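You operate a simulated robot arm through the tools that you are given. There is no shell and no other tool.

Carry out the task below with a simulated robot arm. There is one attempt and no reset: what you move stays moved.

TASK
Wash the dusty plate on the rack with suds and dry it.
Fine: Dip the wash pad in the washing tub, dry with the drying pad and stand both pads back on their spots. Spill nothing.

The check looks at the end state, three seconds after you hand in, the way a careful person would. Anything else that was tipped, shoved, dropped, spilled or broken makes it a failure.

THE ROBOT
A 6-joint arm with a two-finger gripper, fixed in place. Base frame: the origin is on the floor under the middle of its stand, x ahead of it, y to its left, z up; the work surface is at about z = 0.7. Units: m, rad, N and s.
It reaches about 1.572 m from its shoulder. Its first joint turns from -2.897 to 2.897 rad. Payload 2.45 kg.
The TCP is the grasp point between the finger pads, 0.02 m short of the fingertips. In the tool frame z runs along the fingers and y along their closing line. The gripper opens to 0.14 m; its body begins 0.168 m behind the TCP.
Orientation is told as [roll, pitch, yaw] about the base's x, y, z axes, in that order, counted from this pose: with the fingers straight down and closing along the base's y, the tool's x points along the base's -x, its y along +y and its z along -z.

THE INTERFACE
- The arm moves only by the tool apply_moves. Its argument "motion" is a list of rows, each a list of 7 numbers: the shift along the base's x, y, z in units of 30 mm (1.0 is 30 mm), then the turn, a rotation vector about the base's x, y, z in units of 8 degrees (1.0 is 8 degrees), then the finger opening in m, from 0 to 0.14. In form: [[tx, ty, tz, wx, wy, wz, grip], ...]. A call has 1 to 20 rows; each row shifts and turns the commanded pose from where the row before left it. A call with a number of a shift or a turn outside -1 to 1 is refused whole. Rows are played at 5 a second. More than 0.05 m and 0.15 rad between two rows, or a gripper value outside its range, and nothing of the call is played. A pose out of reach is approached as far as the arm can. The call stops where the force on the tool passes 40 N (or 10 N more than at its start, if that is more) or the arm is blocked; 0.2 s more then pass. The fingers move at their own pace (about 0.045 m/s each) and stop on an object; they squeeze with about 41 N. The grip force told is the motor's: it shows also when the fingers shut on nothing. Time passes only in rows, and 0.2 s behind the last, so rows that do not move let the fingers close. The reply holds the time, the measured pose of the TCP, the force on the tool along the base axes, the opening and the grip force, in the units named above and with some noise, with the torque about the TCP (base axes, N m) and any sound that the robot's microphone picked up.
- Cameras (640 x 400 px; columns grow to the right, rows downward): "scene" is fixed at [0.0353, 0.6496, 1.5893]; the picture's right is [-0.61, -0.79, 0.00], its down [-0.43, 0.33, -0.84] and it looks along [0.67, -0.51, -0.54] (base axes); focal length 350 px, centre (320, 200). "wrist" rides on the gripper at [0.078, 0.011, -0.209] in the tool frame; the picture's right is [-0.14, 0.99, 0.00], its down [-0.92, -0.13, -0.37] and it looks along [-0.37, -0.05, 0.93] (tool axes); focal length 280 px, centre (320, 200). There is no depth. A picture from a camera that has moved, and an enlarged one, comes with that camera's place and axes in the base frame and with its lens. The place of the scene camera against the robot may be out by one fixed shift of up to 0.025 m in any direction.
- camera(camera): a new picture of that camera. The clock stands still meanwhile.
- zoom(camera, box): a new picture of the part [left, top, right, bottom] of that camera's present view, enlarged. The clock stands still meanwhile.
- job_done(): hands the job in; it is judged then, once.

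Nothing tells you positions but the pictures and the camera data. Unless the task says otherwise, let go and move clear before handing in.

The tools are called by a JSON object that holds its "name" and its "arguments". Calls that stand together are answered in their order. apply_moves: Moves the arm, as the interface text tells. Its arguments: {"type":"object","properties":{"motion":{"type":"array","items":{"type":"array","items":{"type":"number"}}}},"required":["motion"]} The other tools are called the same way: camera (camera) takes a picture; zoom (camera, box) takes an enlarged picture of a part of a camera's view; job_done () hands the job in.

At the start:

```text
time: 0.0
tcp_pos: [0.8135, -0.0816, 1.2326]
ee_rot: [0.0, -0.001, -0.001]
ft_force: [0.1, 0.2, -0.4]
torque: [0.01, 0.0, -0.02]
opening: 0.1402
finger_force: 0.0
```

scene: 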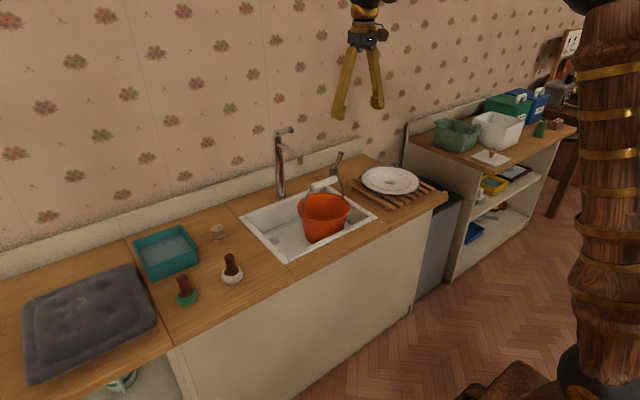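
wrist: 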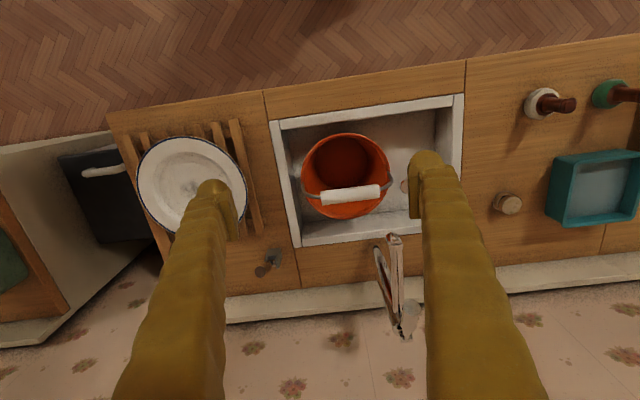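

I see a counter with a teal tub, two handled pads (one white, one green), a sink with an orange bucket, and a plate on a rack. I'll look closer before moving anything.

{"name": "zoom", "arguments": {"camera": "scene", "box": [120, 210, 280, 310]}}

{"name": "zoom", "arguments": {"camera": "scene", "box": [320, 140, 480, 240]}}

{"name": "zoom", "arguments": {"camera": "scene", "box": [230, 120, 390, 270]}}

{"name": "zoom", "arguments": {"camera": "scene", "box": [420, 60, 600, 250]}}

{"name": "zoom", "arguments": {"camera": "wrist", "box": [480, 60, 640, 240]}}

{"name": "zoom", "arguments": {"camera": "wrist", "box": [100, 90, 290, 290]}}

```text
4.00 times, centred on (200, 260) of scene
camera zoom: at [0.0353, 0.6496, 1.5893], right [-0.61, -0.79, 0.0], down [-0.43, 0.33, -0.84], along [0.67, -0.51, -0.54], focal length 1402 px, centre (800, -40)
```

zoom: 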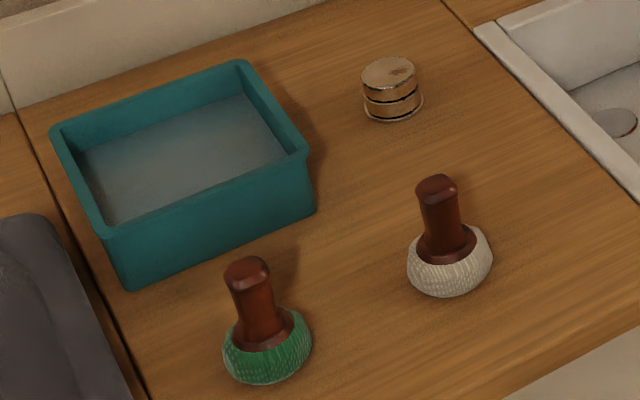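

```text
4.00 times, centred on (400, 190) of scene
camera zoom: at [0.0353, 0.6496, 1.5893], right [-0.61, -0.79, 0.0], down [-0.43, 0.33, -0.84], along [0.67, -0.51, -0.54], focal length 1402 px, centre (0, 240)
```

zoom: 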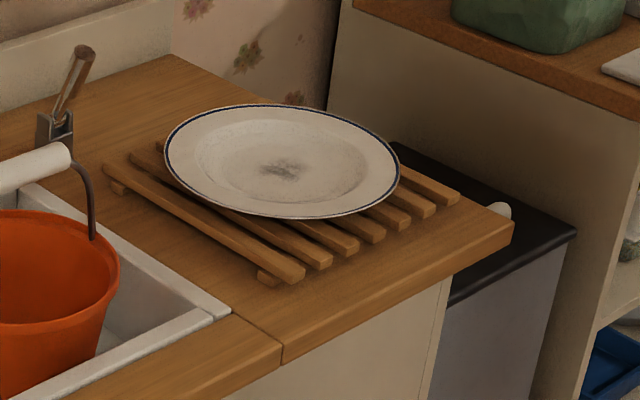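

```text
2.67 times, centred on (310, 195) of scene
camera zoom: at [0.0353, 0.6496, 1.5893], right [-0.61, -0.79, 0.0], down [-0.43, 0.33, -0.84], along [0.67, -0.51, -0.54], focal length 935 px, centre (347, 213)
```

zoom: 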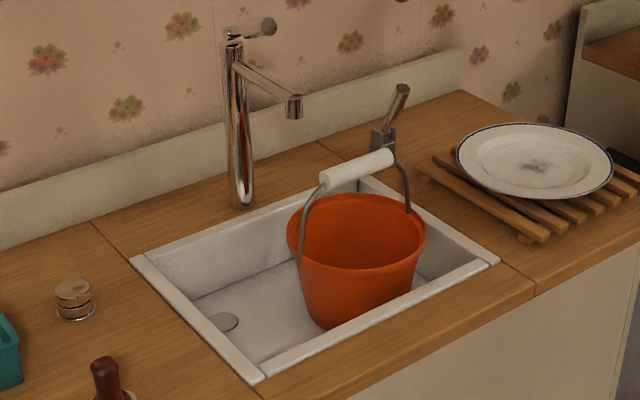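

```text
2.11 times, centred on (510, 155) of scene
camera zoom: at [0.0353, 0.6496, 1.5893], right [-0.61, -0.79, 0.0], down [-0.43, 0.33, -0.84], along [0.67, -0.51, -0.54], focal length 738 px, centre (-80, 295)
```

zoom: 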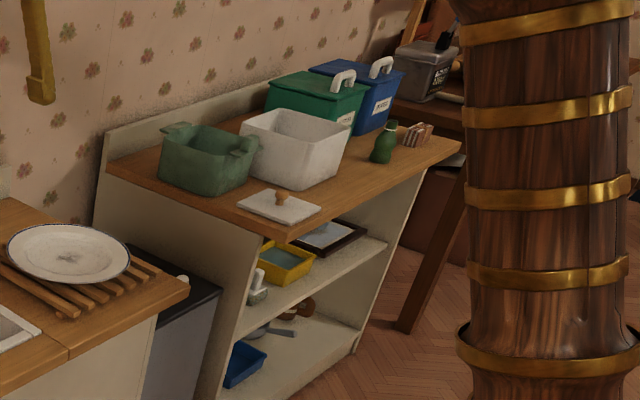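

```text
2.22 times, centred on (560, 150) of wrist
camera zoom: at [0.7348, -0.0707, 1.4416], right [0.14, 0.99, 0.0], down [0.92, -0.13, 0.37], along [0.37, -0.05, -0.93], focal length 623 px, centre (-213, 311)
```

zoom: 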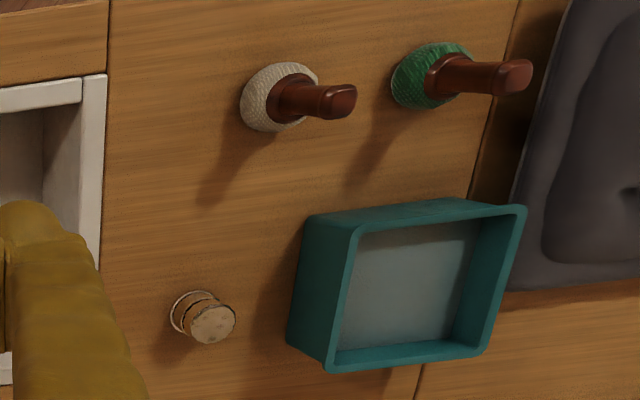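

```text
2.00 times, centred on (195, 190) of wrist
camera zoom: at [0.7348, -0.0707, 1.4416], right [0.14, 0.99, 0.0], down [0.92, -0.13, 0.37], along [0.37, -0.05, -0.93], focal length 561 px, centre (570, 220)
```

zoom: 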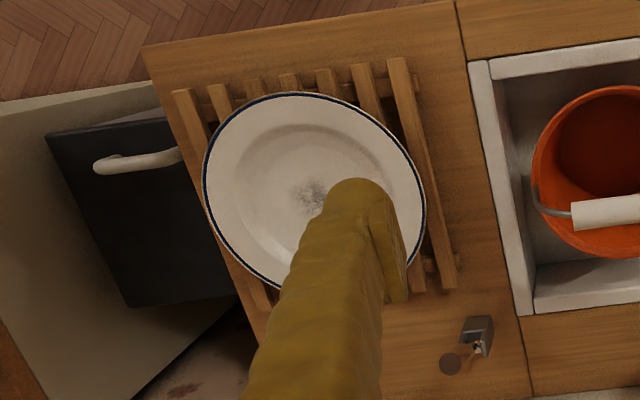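

I see a sign at the far right and more containers. I'll zoom in tighter on the pads, tub and sign to tell the wash pad from the drying pad.

{"name": "zoom", "arguments": {"camera": "scene", "box": [170, 245, 250, 310]}}

{"name": "zoom", "arguments": {"camera": "scene", "box": [130, 220, 240, 285]}}

{"name": "zoom", "arguments": {"camera": "scene", "box": [540, 20, 600, 60]}}

{"name": "zoom", "arguments": {"camera": "scene", "box": [450, 150, 550, 250]}}

{"name": "zoom", "arguments": {"camera": "scene", "box": [0, 250, 160, 400]}}

{"name": "zoom", "arguments": {"camera": "scene", "box": [350, 155, 430, 205]}}

```text
6.15 times, centred on (210, 278) of scene
camera zoom: at [0.0353, 0.6496, 1.5893], right [-0.61, -0.79, 0.0], down [-0.43, 0.33, -0.84], along [0.67, -0.51, -0.54], focal length 2157 px, centre (997, -277)
```

zoom: 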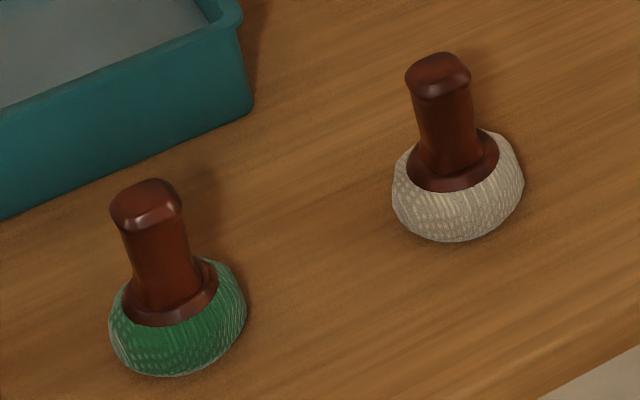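

```text
5.82 times, centred on (185, 252) of scene
camera zoom: at [0.0353, 0.6496, 1.5893], right [-0.61, -0.79, 0.0], down [-0.43, 0.33, -0.84], along [0.67, -0.51, -0.54], focal length 2040 px, centre (1106, -106)
```

zoom: 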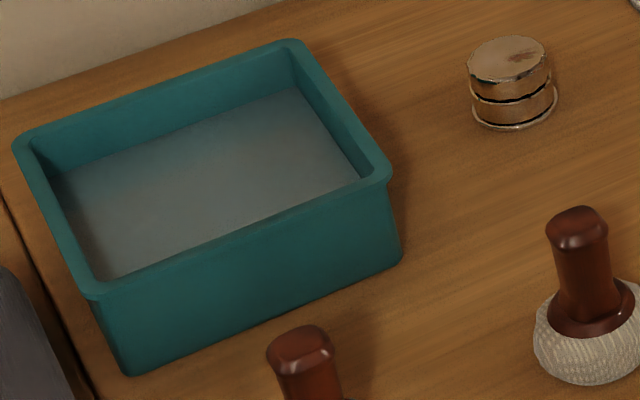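

```text
10.00 times, centred on (570, 40) of scene
camera zoom: at [0.0353, 0.6496, 1.5893], right [-0.61, -0.79, 0.0], down [-0.43, 0.33, -0.84], along [0.67, -0.51, -0.54], focal length 3505 px, centre (-2180, 1800)
```

zoom: 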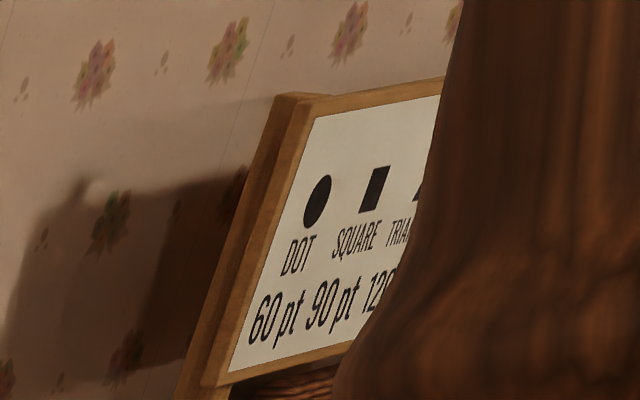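

```text
4.00 times, centred on (500, 200) of scene
camera zoom: at [0.0353, 0.6496, 1.5893], right [-0.61, -0.79, 0.0], down [-0.43, 0.33, -0.84], along [0.67, -0.51, -0.54], focal length 1402 px, centre (-400, 200)
```

zoom: 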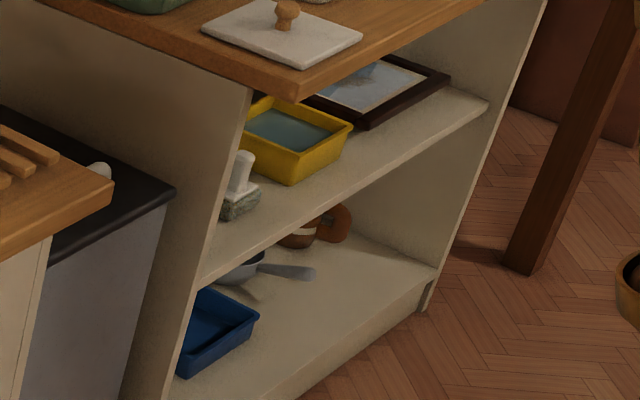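

```text
2.67 times, centred on (80, 325) of scene
camera zoom: at [0.0353, 0.6496, 1.5893], right [-0.61, -0.79, 0.0], down [-0.43, 0.33, -0.84], along [0.67, -0.51, -0.54], focal length 935 px, centre (960, -133)
```

zoom: 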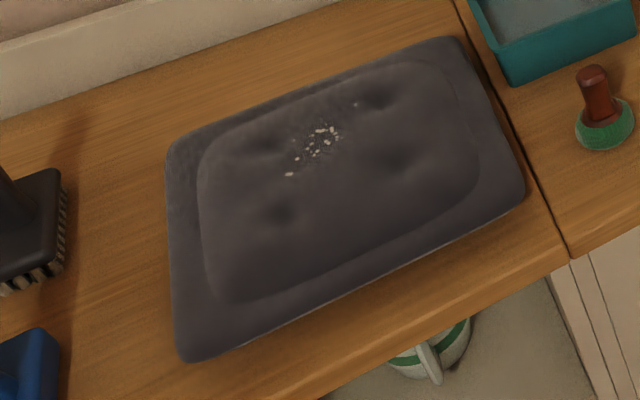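

```text
8.00 times, centred on (390, 180) of scene
camera zoom: at [0.0353, 0.6496, 1.5893], right [-0.61, -0.79, 0.0], down [-0.43, 0.33, -0.84], along [0.67, -0.51, -0.54], focal length 2804 px, centre (-240, 360)
```

zoom: 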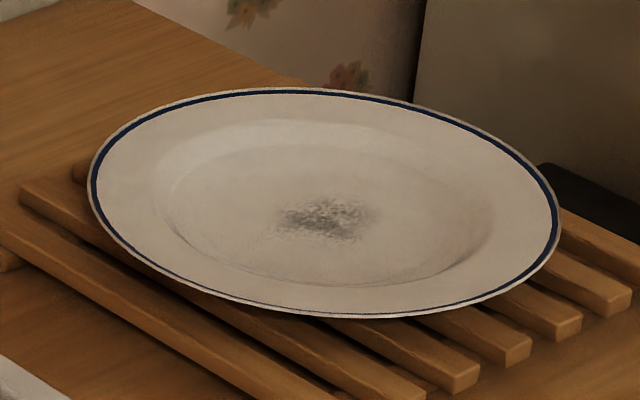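

The two camera views together put the counter nearer z≈0.82 than 0.7, with the pads around (0.82, 0.33–0.5) and the plate around (0.9, -0.38). I'll move high over the pads and measure them with the wrist camera.

{"name": "apply_moves", "arguments": {"motion": [[-0.25, 1, -0.2, 0, 0, 0, 0.14], [-0.25, 1, -0.2, 0, 0, 0, 0.14], [-0.25, 1, -0.2, 0, 0, 0, 0.14], [-0.25, 1, -0.2, 0, 0, 0, 0.14], [-0.25, 1, -0.2, 0, 0, 0, 0.14], [-0.25, 1, -0.2, 0, 0, 0, 0.14], [-0.25, 1, -0.2, 0, 0, 0, 0.14], [-0.25, 1, -0.2, 0, 0, 0, 0.14], [-0.25, 1, -0.2, 0, 0, 0, 0.14], [-0.25, 1, -0.2, 0, 0, 0, 0.14], [-0.25, 1, -0.2, 0, 0, 0, 0.14], [-0.25, 1, -0.2, 0, 0, 0, 0.14], [-0.25, 1, -0.2, 0, 0, 0, 0.14], [-0.25, 1, -0.2, 0, 0, 0, 0.14], [-0.25, 1, -0.2, 0, 0, 0, 0.14]]}}

{"name": "camera", "arguments": {"camera": "wrist"}}

{"name": "camera", "arguments": {"camera": "scene"}}

```text
time: 3.2
tcp_pos: [0.7004, 0.3693, 1.1458]
ee_rot: [-0.001, -0.001, 0.0]
ft_force: [-0.6, 0.8, 0.1]
torque: [-0.01, -0.03, -0.01]
opening: 0.1398
finger_force: 0.2
```

```text
taken
camera wrist: at [0.6226, 0.3793, 1.3527], right [0.14, 0.99, 0.0], down [0.92, -0.13, 0.37], along [0.37, -0.05, -0.93], focal length 280 px, centre (320, 200)
```

wrist: 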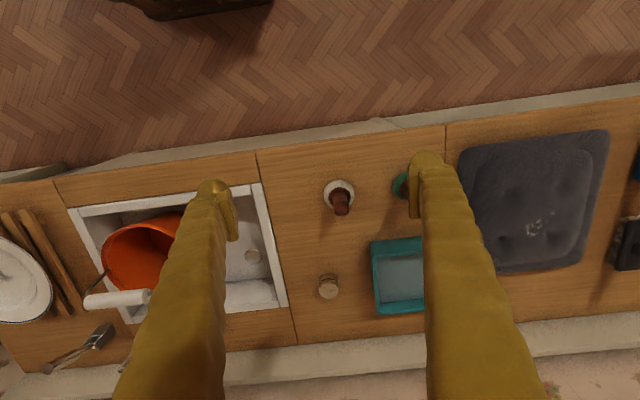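

```text
taken
```

scene: 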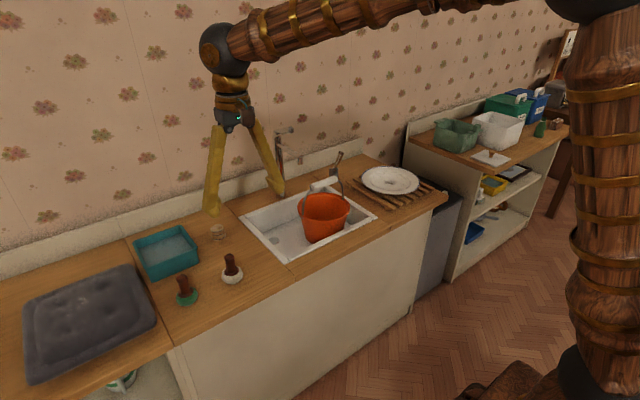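

The white pad comes out near (0.82, 0.39) with the counter near z≈0.81. The green pad is partly hidden behind a finger, so I'll zoom in here and then shift for a second view.

{"name": "zoom", "arguments": {"camera": "wrist", "box": [300, 160, 460, 320]}}

{"name": "apply_moves", "arguments": {"motion": [[-0.7, 1, -1, 0, 0, 0, 0.14], [-0.7, 1, -1, 0, 0, 0, 0.14], [-0.7, 0.5, -1, 0, 0, 0, 0.14], [0, 0, 0, 0, 0, 0, 0.14]]}}

{"name": "camera", "arguments": {"camera": "wrist"}}

```text
2.50 times, centred on (380, 240) of wrist
camera zoom: at [0.6226, 0.3793, 1.3527], right [0.14, 0.99, 0.0], down [0.92, -0.13, 0.37], along [0.37, -0.05, -0.93], focal length 701 px, centre (170, 100)
```

zoom: 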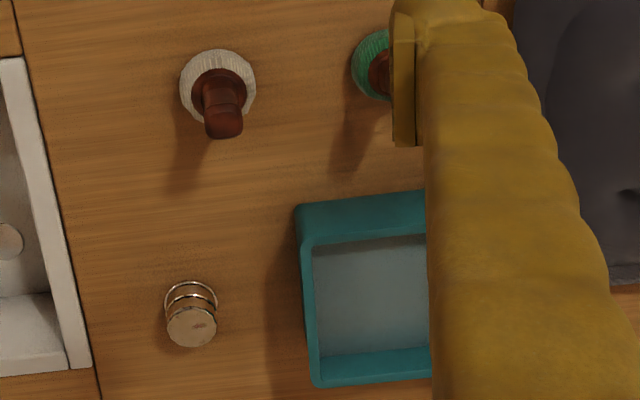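

```text
time: 4.2
tcp_pos: [0.6393, 0.4435, 1.0536]
ee_rot: [-0.002, 0.0, -0.001]
ft_force: [0.0, -0.5, 0.0]
torque: [-0.01, -0.01, 0.02]
opening: 0.1404
finger_force: 0.1
```

```text
taken
camera wrist: at [0.5607, 0.455, 1.2614], right [0.14, 0.99, 0.0], down [0.92, -0.13, 0.37], along [0.37, -0.05, -0.93], focal length 280 px, centre (320, 200)
```

wrist: 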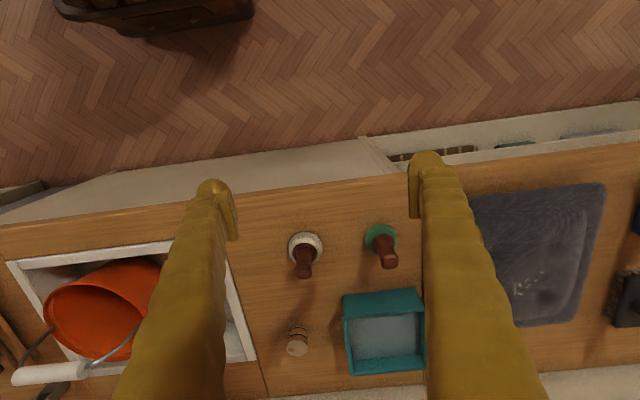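

{"name": "zoom", "arguments": {"camera": "wrist", "box": [270, 210, 430, 310]}}

{"name": "zoom", "arguments": {"camera": "wrist", "box": [270, 270, 430, 390]}}

```text
4.00 times, centred on (350, 260) of wrist
camera zoom: at [0.5607, 0.455, 1.2614], right [0.14, 0.99, 0.0], down [0.92, -0.13, 0.37], along [0.37, -0.05, -0.93], focal length 1122 px, centre (200, -40)
```

zoom: 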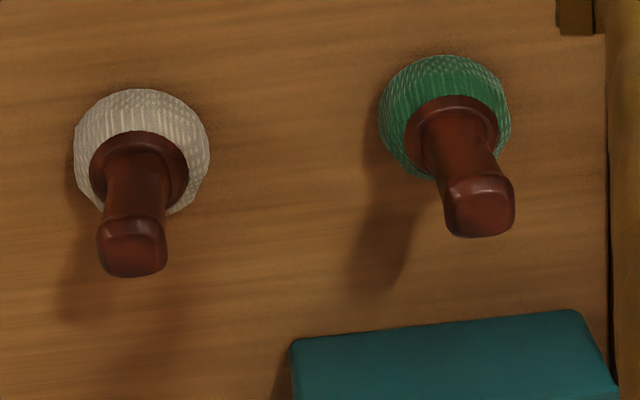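

```text
3.33 times, centred on (350, 330) of wrist
camera zoom: at [0.5607, 0.455, 1.2614], right [0.14, 0.99, 0.0], down [0.92, -0.13, 0.37], along [0.37, -0.05, -0.93], focal length 935 px, centre (220, -233)
```

zoom: 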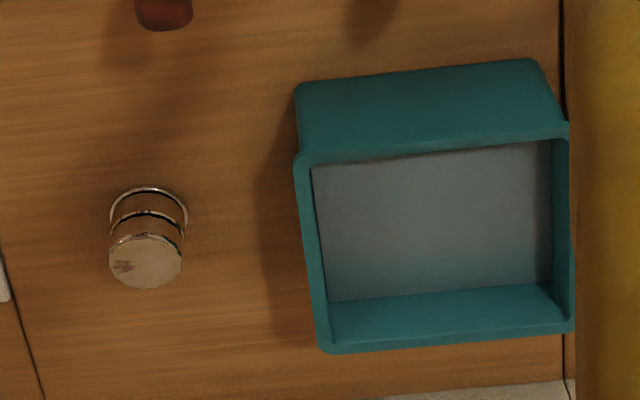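

The green pad looks like the wash pad (scrubber) and the white one the drying pad. They stand at about (0.828, 0.529) and (0.829, 0.389), with handle tops near z≈0.888. The tub spans about x 0.96–1.11, y 0.44–0.59, rim z≈0.86. Next I'll inspect the plate up close.

{"name": "apply_moves", "arguments": {"motion": [[0, -1, 0.5, 0, 0, 0, 0.14], [0, -1, 0.5, 0, 0, 0, 0.14], [0, -1, 0, 0, 0, 0, 0.14], [0, -1, 0, 0, 0, 0, 0.14], [0, -1, 0, 0, 0, 0, 0.14], [0, -1, 0, 0, 0, 0, 0.14], [0, -1, 0, 0, 0, 0, 0.14], [0, -1, 0, 0, 0, 0, 0.14], [0, -1, 0, 0, 0, 0, 0.14], [0, -1, 0, 0, 0, 0, 0.14], [0, -1, 0, 0, 0, 0, 0.14], [0, -1, 0, 0, 0, 0, 0.14], [0, -1, 0, 0, 0, 0, 0.14], [0, -1, 0, 0, 0, 0, 0.14], [0, -1, 0, 0, 0, 0, 0.14]]}}

{"name": "apply_moves", "arguments": {"motion": [[0.1, -1, 0, 0, 0, 0, 0.14], [0.1, -1, 0, 0, 0, 0, 0.14], [0.1, -1, 0, 0, 0, 0, 0.14], [0.1, -1, 0, 0, 0, 0, 0.14], [0.1, -1, 0, 0, 0, 0, 0.14], [0.1, -1, 0, 0, 0, 0, 0.14], [0.1, -1, 0, 0, 0, 0, 0.14], [0.1, -1, 0, 0, 0, 0, 0.14], [0.1, -1, 0, 0, 0, 0, 0.14], [0.1, -1, 0, 0, 0, 0, 0.14], [0.1, -1, 0, 0, 0, 0, 0.14], [0.1, -1, 0, 0, 0, 0, 0.14], [0, -1, 0, 0, 0, 0, 0.14], [0, 0, 0, 0, 0, 0, 0.14]]}}

{"name": "camera", "arguments": {"camera": "wrist"}}

```text
time: 7.4
tcp_pos: [0.637, -0.0075, 1.0827]
ee_rot: [0.001, -0.001, 0.0]
ft_force: [0.4, -0.5, -0.5]
torque: [0.0, -0.04, 0.02]
opening: 0.1398
finger_force: 0.0
```

```text
time: 10.4
tcp_pos: [0.676, -0.395, 1.0829]
ee_rot: [0.001, -0.001, 0.0]
ft_force: [-0.9, -0.1, 0.6]
torque: [0.0, 0.02, 0.04]
opening: 0.1399
finger_force: 0.1
```

```text
taken
camera wrist: at [0.5969, -0.3849, 1.2906], right [0.14, 0.99, 0.0], down [0.92, -0.13, 0.37], along [0.37, -0.05, -0.93], focal length 280 px, centre (320, 200)
```

wrist: 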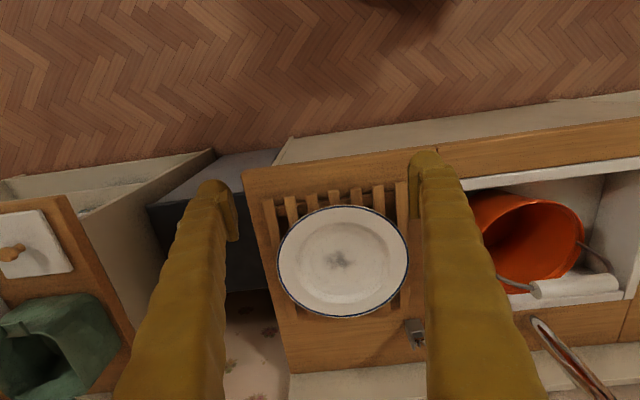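

{"name": "zoom", "arguments": {"camera": "wrist", "box": [260, 180, 430, 330]}}

{"name": "zoom", "arguments": {"camera": "wrist", "box": [300, 230, 380, 290]}}

{"name": "zoom", "arguments": {"camera": "scene", "box": [355, 160, 425, 200]}}

```text
2.67 times, centred on (345, 255) of wrist
camera zoom: at [0.5969, -0.3849, 1.2906], right [0.14, 0.99, 0.0], down [0.92, -0.13, 0.37], along [0.37, -0.05, -0.93], focal length 748 px, centre (253, 53)
```

zoom: 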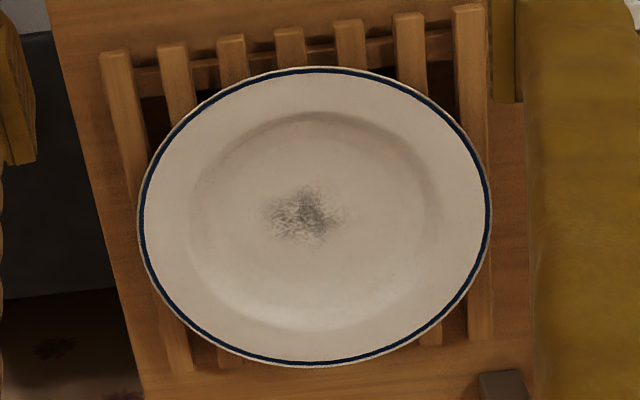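

```text
6.67 times, centred on (340, 260) of wrist
camera zoom: at [0.5969, -0.3849, 1.2906], right [0.14, 0.99, 0.0], down [0.92, -0.13, 0.37], along [0.37, -0.05, -0.93], focal length 1869 px, centre (187, -200)
```

zoom: 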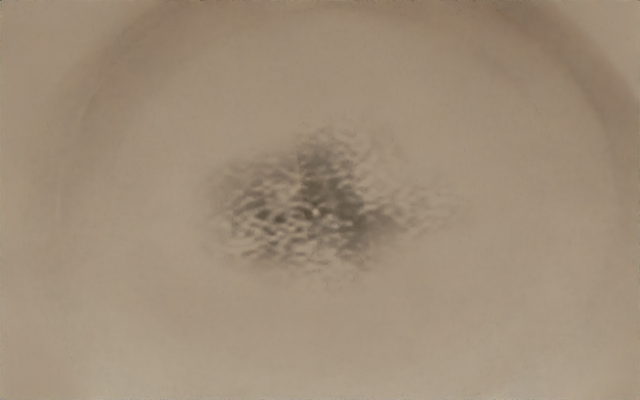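

```text
9.14 times, centred on (390, 180) of scene
camera zoom: at [0.0353, 0.6496, 1.5893], right [-0.61, -0.79, 0.0], down [-0.43, 0.33, -0.84], along [0.67, -0.51, -0.54], focal length 3205 px, centre (-320, 383)
```

zoom: 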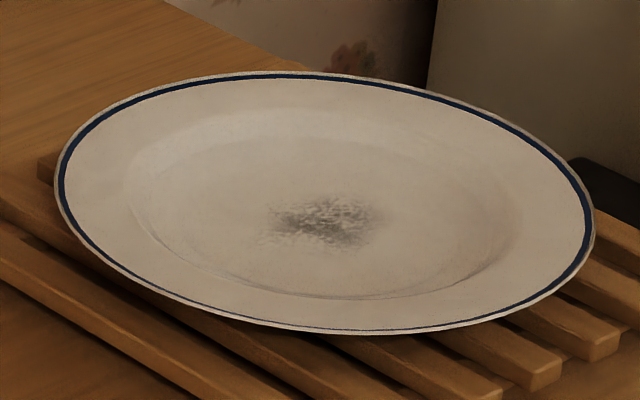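

The plate rim is centred near (0.90, -0.385, 0.843), diameter about 0.25, with the dust patch around (0.912, -0.388). I'll go back and approach above the green wash pad.

{"name": "apply_moves", "arguments": {"motion": [[0, 1, 0, 0, 0, 0, 0.14], [0, 1, 0, 0, 0, 0, 0.14], [0, 1, 0, 0, 0, 0, 0.14], [0, 1, 0, 0, 0, 0, 0.14], [0, 1, 0, 0, 0, 0, 0.14], [0, 1, 0, 0, 0, 0, 0.14], [0, 1, 0, 0, 0, 0, 0.14], [0, 1, 0, 0, 0, 0, 0.14], [0, 1, 0, 0, 0, 0, 0.14], [0, 1, 0, 0, 0, 0, 0.14], [0, 1, 0, 0, 0, 0, 0.14], [0, 1, 0, 0, 0, 0, 0.14], [0, 1, 0, 0, 0, 0, 0.14], [0, 1, 0, 0, 0, 0, 0.14], [0, 1, 0, 0, 0, 0, 0.14], [0, 1, 0, 0, 0, 0, 0.14], [0, 1, 0, 0, 0, 0, 0.14], [0, 1, 0, 0, 0, 0, 0.14], [0, 1, 0, 0, 0, 0, 0.14], [0, 1, 0, 0, 0, 0, 0.14]]}}

{"name": "apply_moves", "arguments": {"motion": [[0, 1, 0, 0, 0, 0, 0.14], [0, 1, 0, 0, 0, 0, 0.14], [0, 1, 0, 0, 0, 0, 0.14], [0, 1, 0, 0, 0, 0, 0.14], [0, 1, 0, 0, 0, 0, 0.14], [0, 1, 0, 0, 0, 0, 0.1], [0.5, 1, 0, 0, 0, 0, 0.1], [0.5, 1, -0.5, 0, 0, 0, 0.1], [0.5, 1, -0.5, 0, 0, 0, 0.1], [0.5, 1, -0.5, 0, 0, 0, 0.1], [0.5, 0.8, -0.5, 0, 0, 0, 0.1], [0.5, 0, 0, 0, 0, 0, 0.1], [0, 0, 0, 0, 0, 0, 0.1]]}}

{"name": "camera", "arguments": {"camera": "wrist"}}

{"name": "camera", "arguments": {"camera": "scene"}}

```text
time: 14.6
tcp_pos: [0.6756, 0.2032, 1.085]
ee_rot: [-0.001, -0.003, 0.0]
ft_force: [-0.6, -0.1, 0.1]
torque: [0.0, -0.02, 0.03]
opening: 0.14
finger_force: 0.1
```

```text
time: 17.4
tcp_pos: [0.7648, 0.5266, 1.0227]
ee_rot: [0.0, -0.003, -0.001]
ft_force: [0.0, 0.9, -0.2]
torque: [-0.02, -0.01, 0.0]
opening: 0.1
finger_force: 0.1
```

```text
taken
camera wrist: at [0.6863, 0.5377, 1.2306], right [0.14, 0.99, 0.0], down [0.92, -0.13, 0.37], along [0.37, -0.05, -0.93], focal length 280 px, centre (320, 200)
```

wrist: 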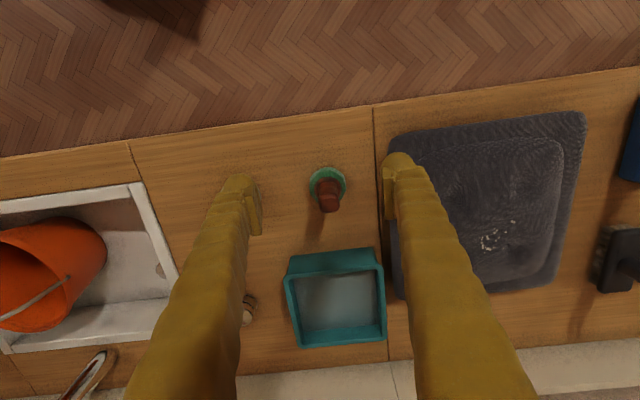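

```text
taken
```

scene: 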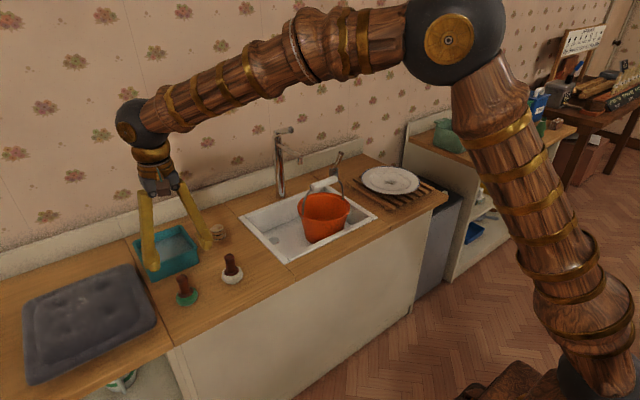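

The gripper is above and just short of the green pad. I'll take closer zooms to fine-tune its position, and look at the sign now that it's uncovered.

{"name": "zoom", "arguments": {"camera": "wrist", "box": [280, 150, 380, 230]}}

{"name": "zoom", "arguments": {"camera": "wrist", "box": [270, 230, 400, 360]}}

{"name": "zoom", "arguments": {"camera": "scene", "box": [540, 15, 640, 130]}}

```text
5.00 times, centred on (330, 190) of wrist
camera zoom: at [0.6863, 0.5377, 1.2306], right [0.14, 0.99, 0.0], down [0.92, -0.13, 0.37], along [0.37, -0.05, -0.93], focal length 1402 px, centre (270, 250)
```

zoom: 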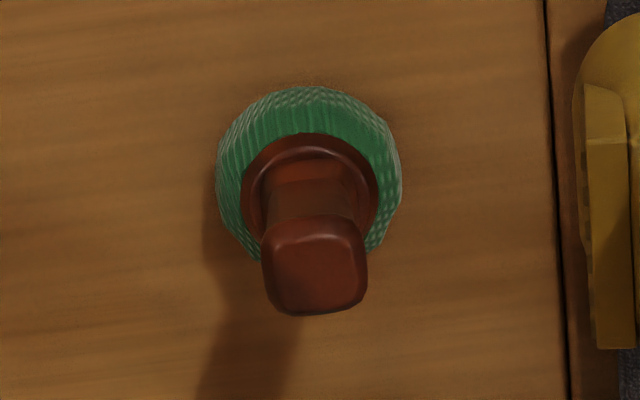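

```text
3.08 times, centred on (335, 295) of wrist
camera zoom: at [0.6863, 0.5377, 1.2306], right [0.14, 0.99, 0.0], down [0.92, -0.13, 0.37], along [0.37, -0.05, -0.93], focal length 863 px, centre (274, -92)
```

zoom: 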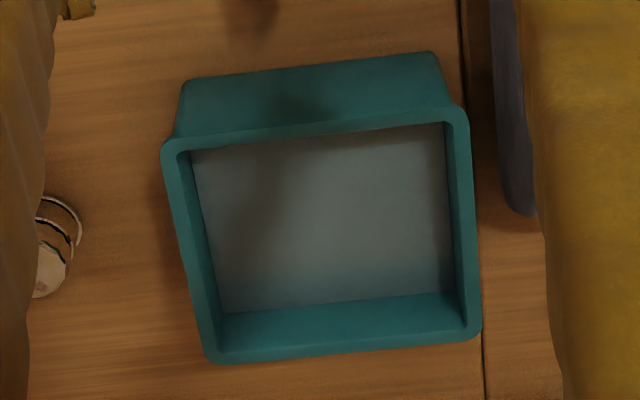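

```text
3.48 times, centred on (590, 72) of scene
camera zoom: at [0.0353, 0.6496, 1.5893], right [-0.61, -0.79, 0.0], down [-0.43, 0.33, -0.84], along [0.67, -0.51, -0.54], focal length 1219 px, centre (-619, 644)
```

zoom: 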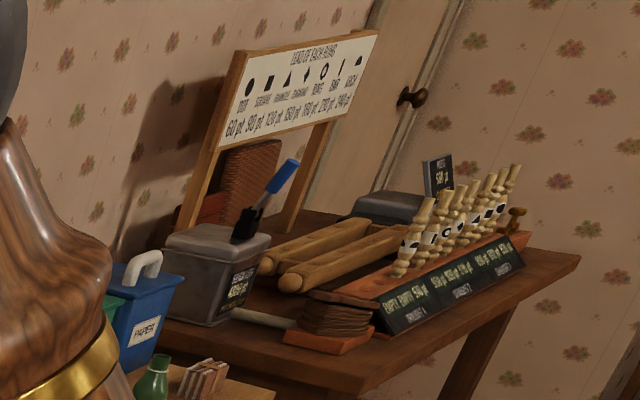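

The sign concerns something unrelated. The green handle is vertical at about (0.828, 0.530) and roughly 28 mm wide. I'll line up, narrow the fingers to 0.06 and descend.

{"name": "apply_moves", "arguments": {"motion": [[0.7, 0.1, 0, 0, 0, 0, 0.06], [0.7, 0, 0, 0, 0, 0, 0.06], [0.7, 0, 0, 0, 0, 0, 0.06], [0, 0, -0.6, 0, 0, 0, 0.06], [0, 0, -0.6, 0, 0, 0, 0.06], [0, 0, -0.6, 0, 0, 0, 0.06], [0, 0, -0.6, 0, 0, 0, 0.06], [0, 0, -0.6, 0, 0, 0, 0.06], [0, 0, -0.6, 0, 0, 0, 0.06], [0, 0, 0, 0, 0, 0, 0.06]]}}

{"name": "camera", "arguments": {"camera": "wrist"}}

{"name": "zoom", "arguments": {"camera": "scene", "box": [130, 190, 290, 310]}}

```text
time: 19.6
tcp_pos: [0.8256, 0.531, 0.9132]
ee_rot: [-0.002, -0.001, 0.0]
ft_force: [1.1, 0.3, 0.3]
torque: [0.02, 0.01, 0.0]
opening: 0.06
finger_force: 0.0
```

```text
taken
camera wrist: at [0.7486, 0.5411, 1.1227], right [0.14, 0.99, 0.0], down [0.92, -0.13, 0.37], along [0.37, -0.05, -0.93], focal length 280 px, centre (320, 200)
```

wrist: 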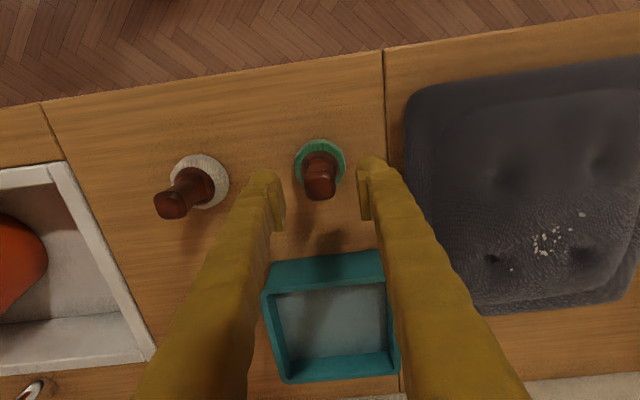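

```text
3.33 times, centred on (210, 250) of scene
camera zoom: at [0.0353, 0.6496, 1.5893], right [-0.61, -0.79, 0.0], down [-0.43, 0.33, -0.84], along [0.67, -0.51, -0.54], focal length 1168 px, centre (687, 33)
```

zoom: 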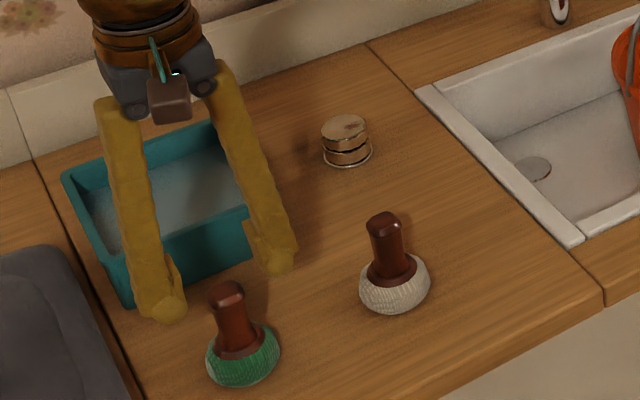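

The fingers are centred over the handle. I'll descend to about z=0.868 and close.

{"name": "apply_moves", "arguments": {"motion": [[0.05, 0, -0.5, 0, 0, 0, 0.06], [0, 0, -0.5, 0, 0, 0, 0.06], [0, 0, -0.5, 0, 0, 0, 0.06], [0, 0, 0, 0, 0, 0, 0.06]]}}

{"name": "camera", "arguments": {"camera": "wrist"}}

```text
time: 20.6
tcp_pos: [0.8278, 0.5328, 0.87]
ee_rot: [-0.002, -0.001, -0.001]
ft_force: [0.2, 0.0, 0.2]
torque: [0.0, 0.02, 0.02]
opening: 0.0602
finger_force: 0.1
```

```text
taken
camera wrist: at [0.7496, 0.5419, 1.078], right [0.14, 0.99, 0.0], down [0.92, -0.13, 0.37], along [0.37, -0.05, -0.93], focal length 280 px, centre (320, 200)
```

wrist: 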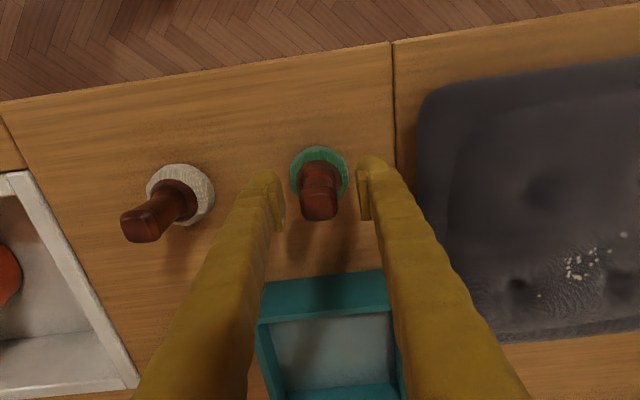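

{"name": "apply_moves", "arguments": {"motion": [[0, 0, 0, 0, 0, 0, 0.02], [0, 0, 0, 0, 0, 0, 0.01], [0, 0, 0, 0, 0, 0, 0.01], [0, 0, 0, 0, 0, 0, 0.01], [0, 0, 0, 0, 0, 0, 0.01]]}}

{"name": "camera", "arguments": {"camera": "wrist"}}

{"name": "zoom", "arguments": {"camera": "scene", "box": [130, 190, 290, 310]}}

```text
time: 21.8
tcp_pos: [0.8283, 0.5304, 0.8699]
ee_rot: [-0.002, -0.001, 0.0]
ft_force: [0.4, 0.5, -0.3]
torque: [-0.02, -0.04, -0.01]
opening: 0.0243
finger_force: 40.7
```

```text
taken
camera wrist: at [0.7496, 0.5419, 1.0782], right [0.14, 0.99, 0.0], down [0.92, -0.13, 0.37], along [0.37, -0.05, -0.93], focal length 280 px, centre (320, 200)
```

wrist: 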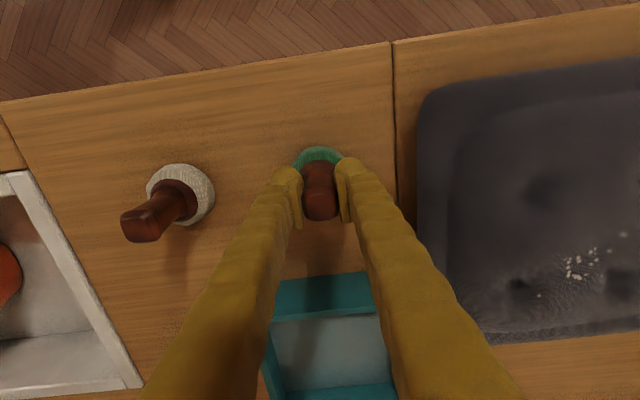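

```text
3.33 times, centred on (210, 250) of scene
camera zoom: at [0.0353, 0.6496, 1.5893], right [-0.61, -0.79, 0.0], down [-0.43, 0.33, -0.84], along [0.67, -0.51, -0.54], focal length 1168 px, centre (687, 33)
```

zoom: 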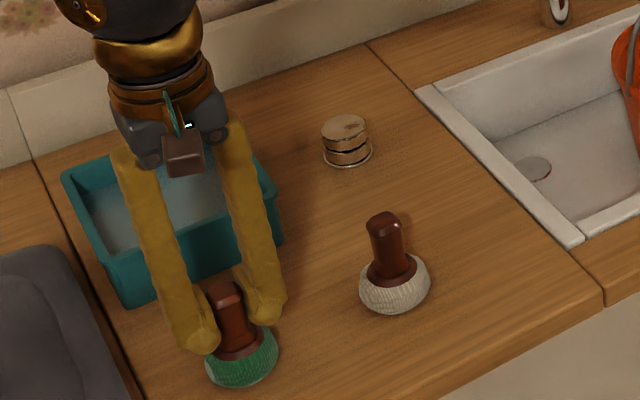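

The wash pad is gripped (opening 0.024) at TCP (0.828, 0.530, 0.870), and I'll use that pose to put it back. I'll lift straight up and move over the tub centre.

{"name": "apply_moves", "arguments": {"motion": [[0, 0, 0.3, 0, 0, 0, 0.01], [0, 0, 0.5, 0, 0, 0, 0.01], [0, 0, 0.8, 0, 0, 0, 0.01], [0, 0, 0.9, 0, 0, 0, 0.01], [0, 0, 0.9, 0, 0, 0, 0.01], [0, 0, 0.9, 0, 0, 0, 0.01], [0.5, 0, 0, 0, 0, 0, 0.01], [0.7, -0.1, 0, 0, 0, 0, 0.01], [0.8, -0.1, 0, 0, 0, 0, 0.01], [0.8, -0.1, 0, 0, 0, 0, 0.01], [0.8, -0.1, 0, 0, 0, 0, 0.01], [0.8, 0, 0, 0, 0, 0, 0.01], [0.8, 0, 0, 0, 0, 0, 0.01], [0.8, 0, 0, 0, 0, 0, 0.01], [0.6, 0, 0, 0, 0, 0, 0.01], [0.3, 0, 0, 0, 0, 0, 0.01], [0, 0, 0, 0, 0, 0, 0.01]]}}

{"name": "camera", "arguments": {"camera": "wrist"}}

{"name": "zoom", "arguments": {"camera": "scene", "box": [110, 170, 290, 310]}}

```text
time: 25.4
tcp_pos: [1.0358, 0.5178, 1.0003]
ee_rot: [-0.001, 0.0, 0.0]
ft_force: [0.6, 0.0, -1.1]
torque: [0.0, -0.03, -0.01]
opening: 0.0244
finger_force: 41.2
```

```text
taken
camera wrist: at [0.9573, 0.5285, 1.2082], right [0.14, 0.99, 0.0], down [0.92, -0.13, 0.37], along [0.37, -0.05, -0.93], focal length 280 px, centre (320, 200)
```

wrist: 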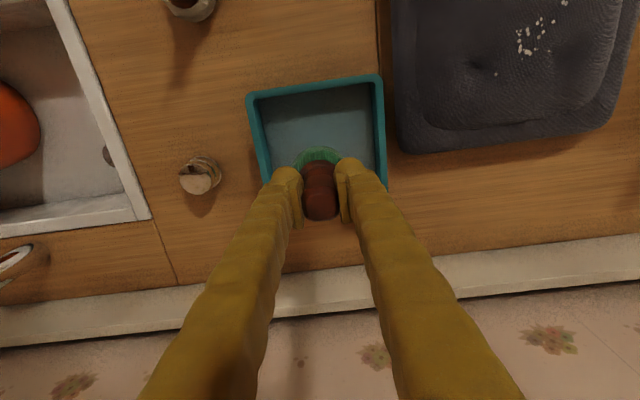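

```text
2.86 times, centred on (200, 240) of scene
camera zoom: at [0.0353, 0.6496, 1.5893], right [-0.61, -0.79, 0.0], down [-0.43, 0.33, -0.84], along [0.67, -0.51, -0.54], focal length 1002 px, centre (663, 86)
```

zoom: 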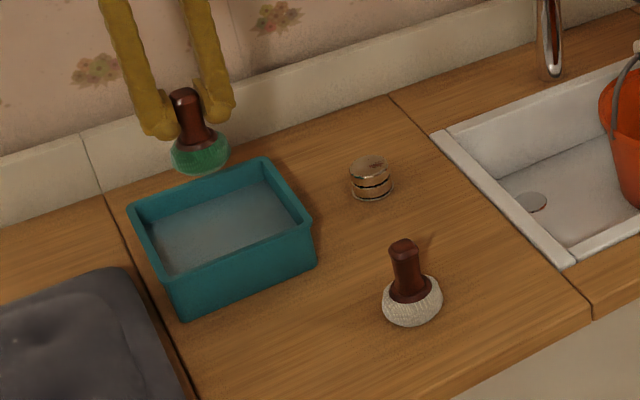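

The pad hangs straight in the gripper, centred over the tub. I'll lower it slowly into the suds.

{"name": "zoom", "arguments": {"camera": "scene", "box": [140, 195, 200, 240]}}

{"name": "apply_moves", "arguments": {"motion": [[0, 0, -0.5, 0, 0, 0, 0.01], [0, 0, -0.6, 0, 0, 0, 0.01], [0, 0, -0.6, 0, 0, 0, 0.01], [0, 0, -0.5, 0, 0, 0, 0.01], [0, 0, -0.3, 0, 0, 0, 0.01], [0, 0, -0.2, 0, 0, 0, 0.01], [0, 0, -0.2, 0, 0, 0, 0.01], [0, 0, -0.2, 0, 0, 0, 0.01], [0, 0, -0.2, 0, 0, 0, 0.01], [0, 0, -0.2, 0, 0, 0, 0.01], [0, 0, 0, 0, 0, 0, 0.01]]}}

{"name": "zoom", "arguments": {"camera": "scene", "box": [110, 190, 260, 290]}}

{"name": "camera", "arguments": {"camera": "wrist"}}

```text
8.89 times, centred on (170, 218) of scene
camera zoom: at [0.0353, 0.6496, 1.5893], right [-0.61, -0.79, 0.0], down [-0.43, 0.33, -0.84], along [0.67, -0.51, -0.54], focal length 3116 px, centre (1653, 44)
```

zoom: 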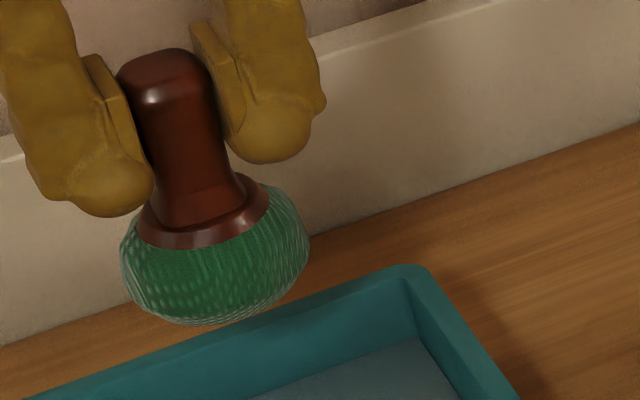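

```text
time: 27.8
tcp_pos: [1.0355, 0.519, 0.8928]
ee_rot: [0.0, -0.003, 0.001]
ft_force: [0.1, -0.4, -0.4]
torque: [-0.01, -0.03, -0.03]
opening: 0.0243
finger_force: 41.4
```

```text
4.00 times, centred on (185, 240) of scene
camera zoom: at [0.0353, 0.6496, 1.5893], right [-0.61, -0.79, 0.0], down [-0.43, 0.33, -0.84], along [0.67, -0.51, -0.54], focal length 1402 px, centre (860, 40)
```

zoom: 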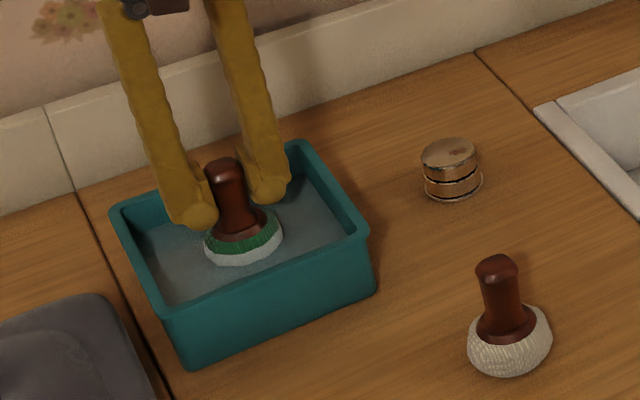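

```text
taken
camera wrist: at [0.9572, 0.5295, 1.102], right [0.14, 0.99, 0.0], down [0.92, -0.13, 0.37], along [0.37, -0.05, -0.93], focal length 280 px, centre (320, 200)
```

wrist: 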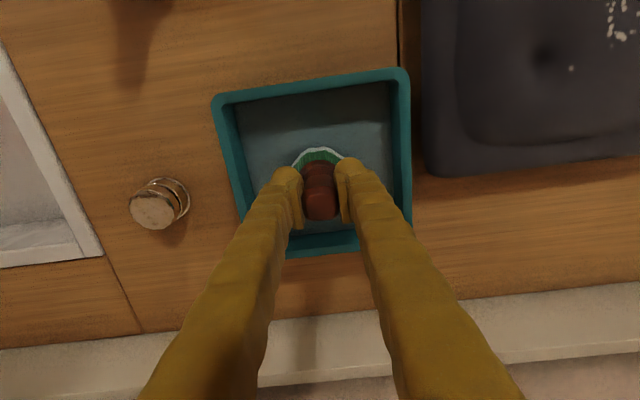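

The lower part of the pad now shows white suds. I'll look closer.

{"name": "zoom", "arguments": {"camera": "scene", "box": [150, 220, 190, 260]}}

{"name": "apply_moves", "arguments": {"motion": [[0, 0, -0.1, 0, 0, 0, 0.01], [0, 0, 0, 0, 0, 0, 0.01], [0, 0, 0, 0, 0, 0, 0.01]]}}

{"name": "zoom", "arguments": {"camera": "scene", "box": [150, 220, 190, 260]}}

```text
10.00 times, centred on (170, 240) of scene
camera zoom: at [0.0353, 0.6496, 1.5893], right [-0.61, -0.79, 0.0], down [-0.43, 0.33, -0.84], along [0.67, -0.51, -0.54], focal length 3505 px, centre (1820, -200)
```

zoom: 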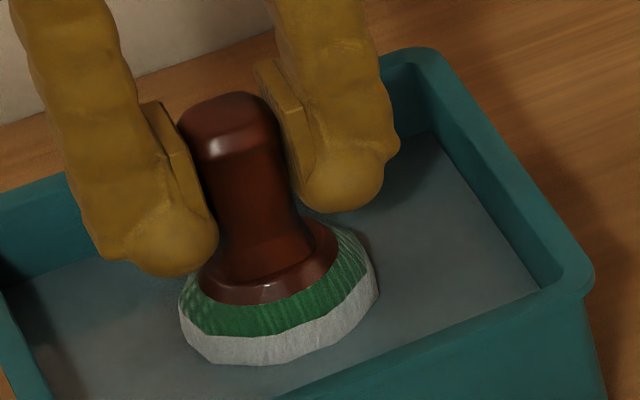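

```text
time: 28.6
tcp_pos: [1.0363, 0.5185, 0.8911]
ee_rot: [-0.001, 0.0, -0.001]
ft_force: [0.3, 0.2, -0.8]
torque: [-0.01, 0.0, -0.01]
opening: 0.0249
finger_force: 40.7
```

```text
10.00 times, centred on (170, 240) of scene
camera zoom: at [0.0353, 0.6496, 1.5893], right [-0.61, -0.79, 0.0], down [-0.43, 0.33, -0.84], along [0.67, -0.51, -0.54], focal length 3505 px, centre (1820, -200)
```

zoom: 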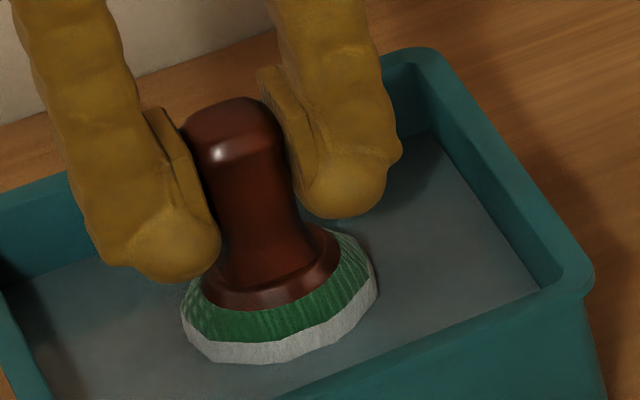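

The pad has a clear suds coat. I'll lift it slowly and let it hang over the tub so any drips fall back in.

{"name": "apply_moves", "arguments": {"motion": [[0, 0, 0.2, 0, 0, 0, 0.01], [0, 0, 0.3, 0, 0, 0, 0.01], [0, 0, 0.3, 0, 0, 0, 0.01], [0, 0, 0.3, 0, 0, 0, 0.01], [0, 0, 0.3, 0, 0, 0, 0.01], [0, 0, 0, 0, 0, 0, 0.01], [0, 0, 0, 0, 0, 0, 0.01], [0, 0, 0, 0, 0, 0, 0.01], [0, 0, 0, 0, 0, 0, 0.01], [0, 0, 0, 0, 0, 0, 0.01], [0, 0, 0, 0, 0, 0, 0.01], [0, 0, 0, 0, 0, 0, 0.01], [0, 0, 0, 0, 0, 0, 0.01], [0, 0, 0, 0, 0, 0, 0.01], [0, 0, 0, 0, 0, 0, 0.01], [0, 0, 0, 0, 0, 0, 0.01], [0, 0, 0, 0, 0, 0, 0.01], [0, 0, 0, 0, 0, 0, 0.01], [0, 0, 0, 0, 0, 0, 0.01], [0, 0, 0, 0, 0, 0, 0.01]]}}

{"name": "zoom", "arguments": {"camera": "scene", "box": [120, 180, 240, 280]}}

```text
time: 32.8
tcp_pos: [1.0346, 0.5188, 0.9346]
ee_rot: [-0.002, 0.0, 0.001]
ft_force: [0.3, -0.6, -0.6]
torque: [-0.02, -0.01, -0.02]
opening: 0.0244
finger_force: 41.1
```

```text
4.00 times, centred on (180, 230) of scene
camera zoom: at [0.0353, 0.6496, 1.5893], right [-0.61, -0.79, 0.0], down [-0.43, 0.33, -0.84], along [0.67, -0.51, -0.54], focal length 1402 px, centre (880, 80)
```

zoom: 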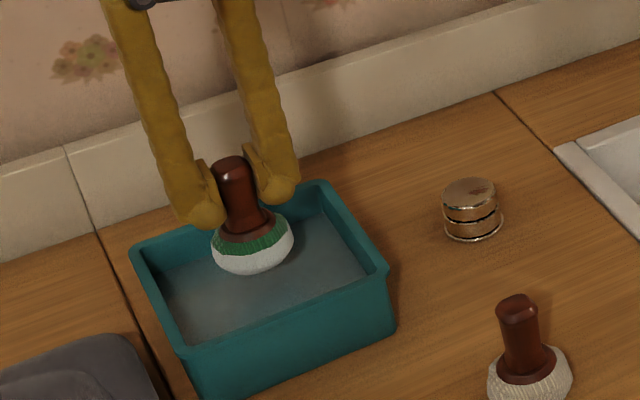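

The pad is well coated and isn't dripping. I'll raise it and carry it, keeping back from the faucet and bucket, toward the plate.

{"name": "apply_moves", "arguments": {"motion": [[0, 0, 0.8, 0, 0, 0, 0.01], [0, 0, 1, 0, 0, 0, 0.01], [0, 0, 1, 0, 0, 0, 0.01], [0, 0, 1, 0, 0, 0, 0.01], [-0.4, -0.4, 1, 0, 0, 0, 0.01], [-0.7, -0.7, 0.2, 0, 0, 0, 0.01], [-0.9, -0.9, 0, 0, 0, 0, 0.01], [-0.9, -0.9, 0, 0, 0, 0, 0.01], [-0.9, -0.9, 0, 0, 0, 0, 0.01], [-0.9, -0.9, 0, 0, 0, 0, 0.01], [-0.9, -0.9, 0, 0, 0, 0, 0.01], [-0.9, -0.9, 0, 0, 0, 0, 0.01], [-0.9, -0.9, 0, 0, 0, 0, 0.01], [-0.9, -0.9, 0, 0, 0, 0, 0.01], [-0.9, -0.9, 0, 0, 0, 0, 0.01], [-0.3, -0.9, 0, 0, 0, 0, 0.01], [0, -0.9, 0, 0, 0, 0, 0.01], [0, -0.9, 0, 0, 0, 0, 0.01], [0, -0.9, 0, 0, 0, 0, 0.01], [0, -0.9, 0, 0, 0, 0, 0.01]]}}

{"name": "camera", "arguments": {"camera": "scene"}}

```text
time: 37.0
tcp_pos: [0.7505, 0.1066, 1.083]
ee_rot: [-0.001, -0.001, 0.0]
ft_force: [-0.6, -0.8, -0.8]
torque: [-0.02, 0.0, 0.02]
opening: 0.0245
finger_force: 40.5
```

```text
taken
```

scene: 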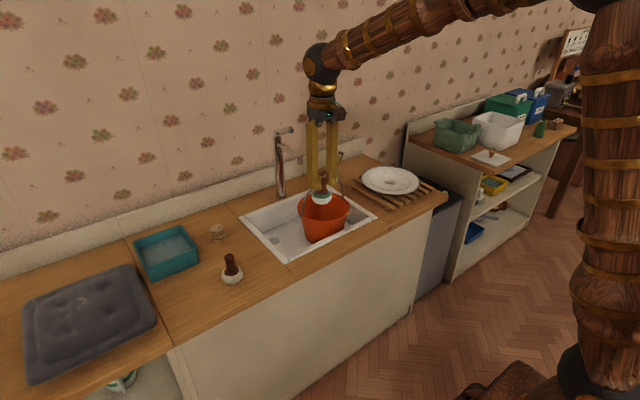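

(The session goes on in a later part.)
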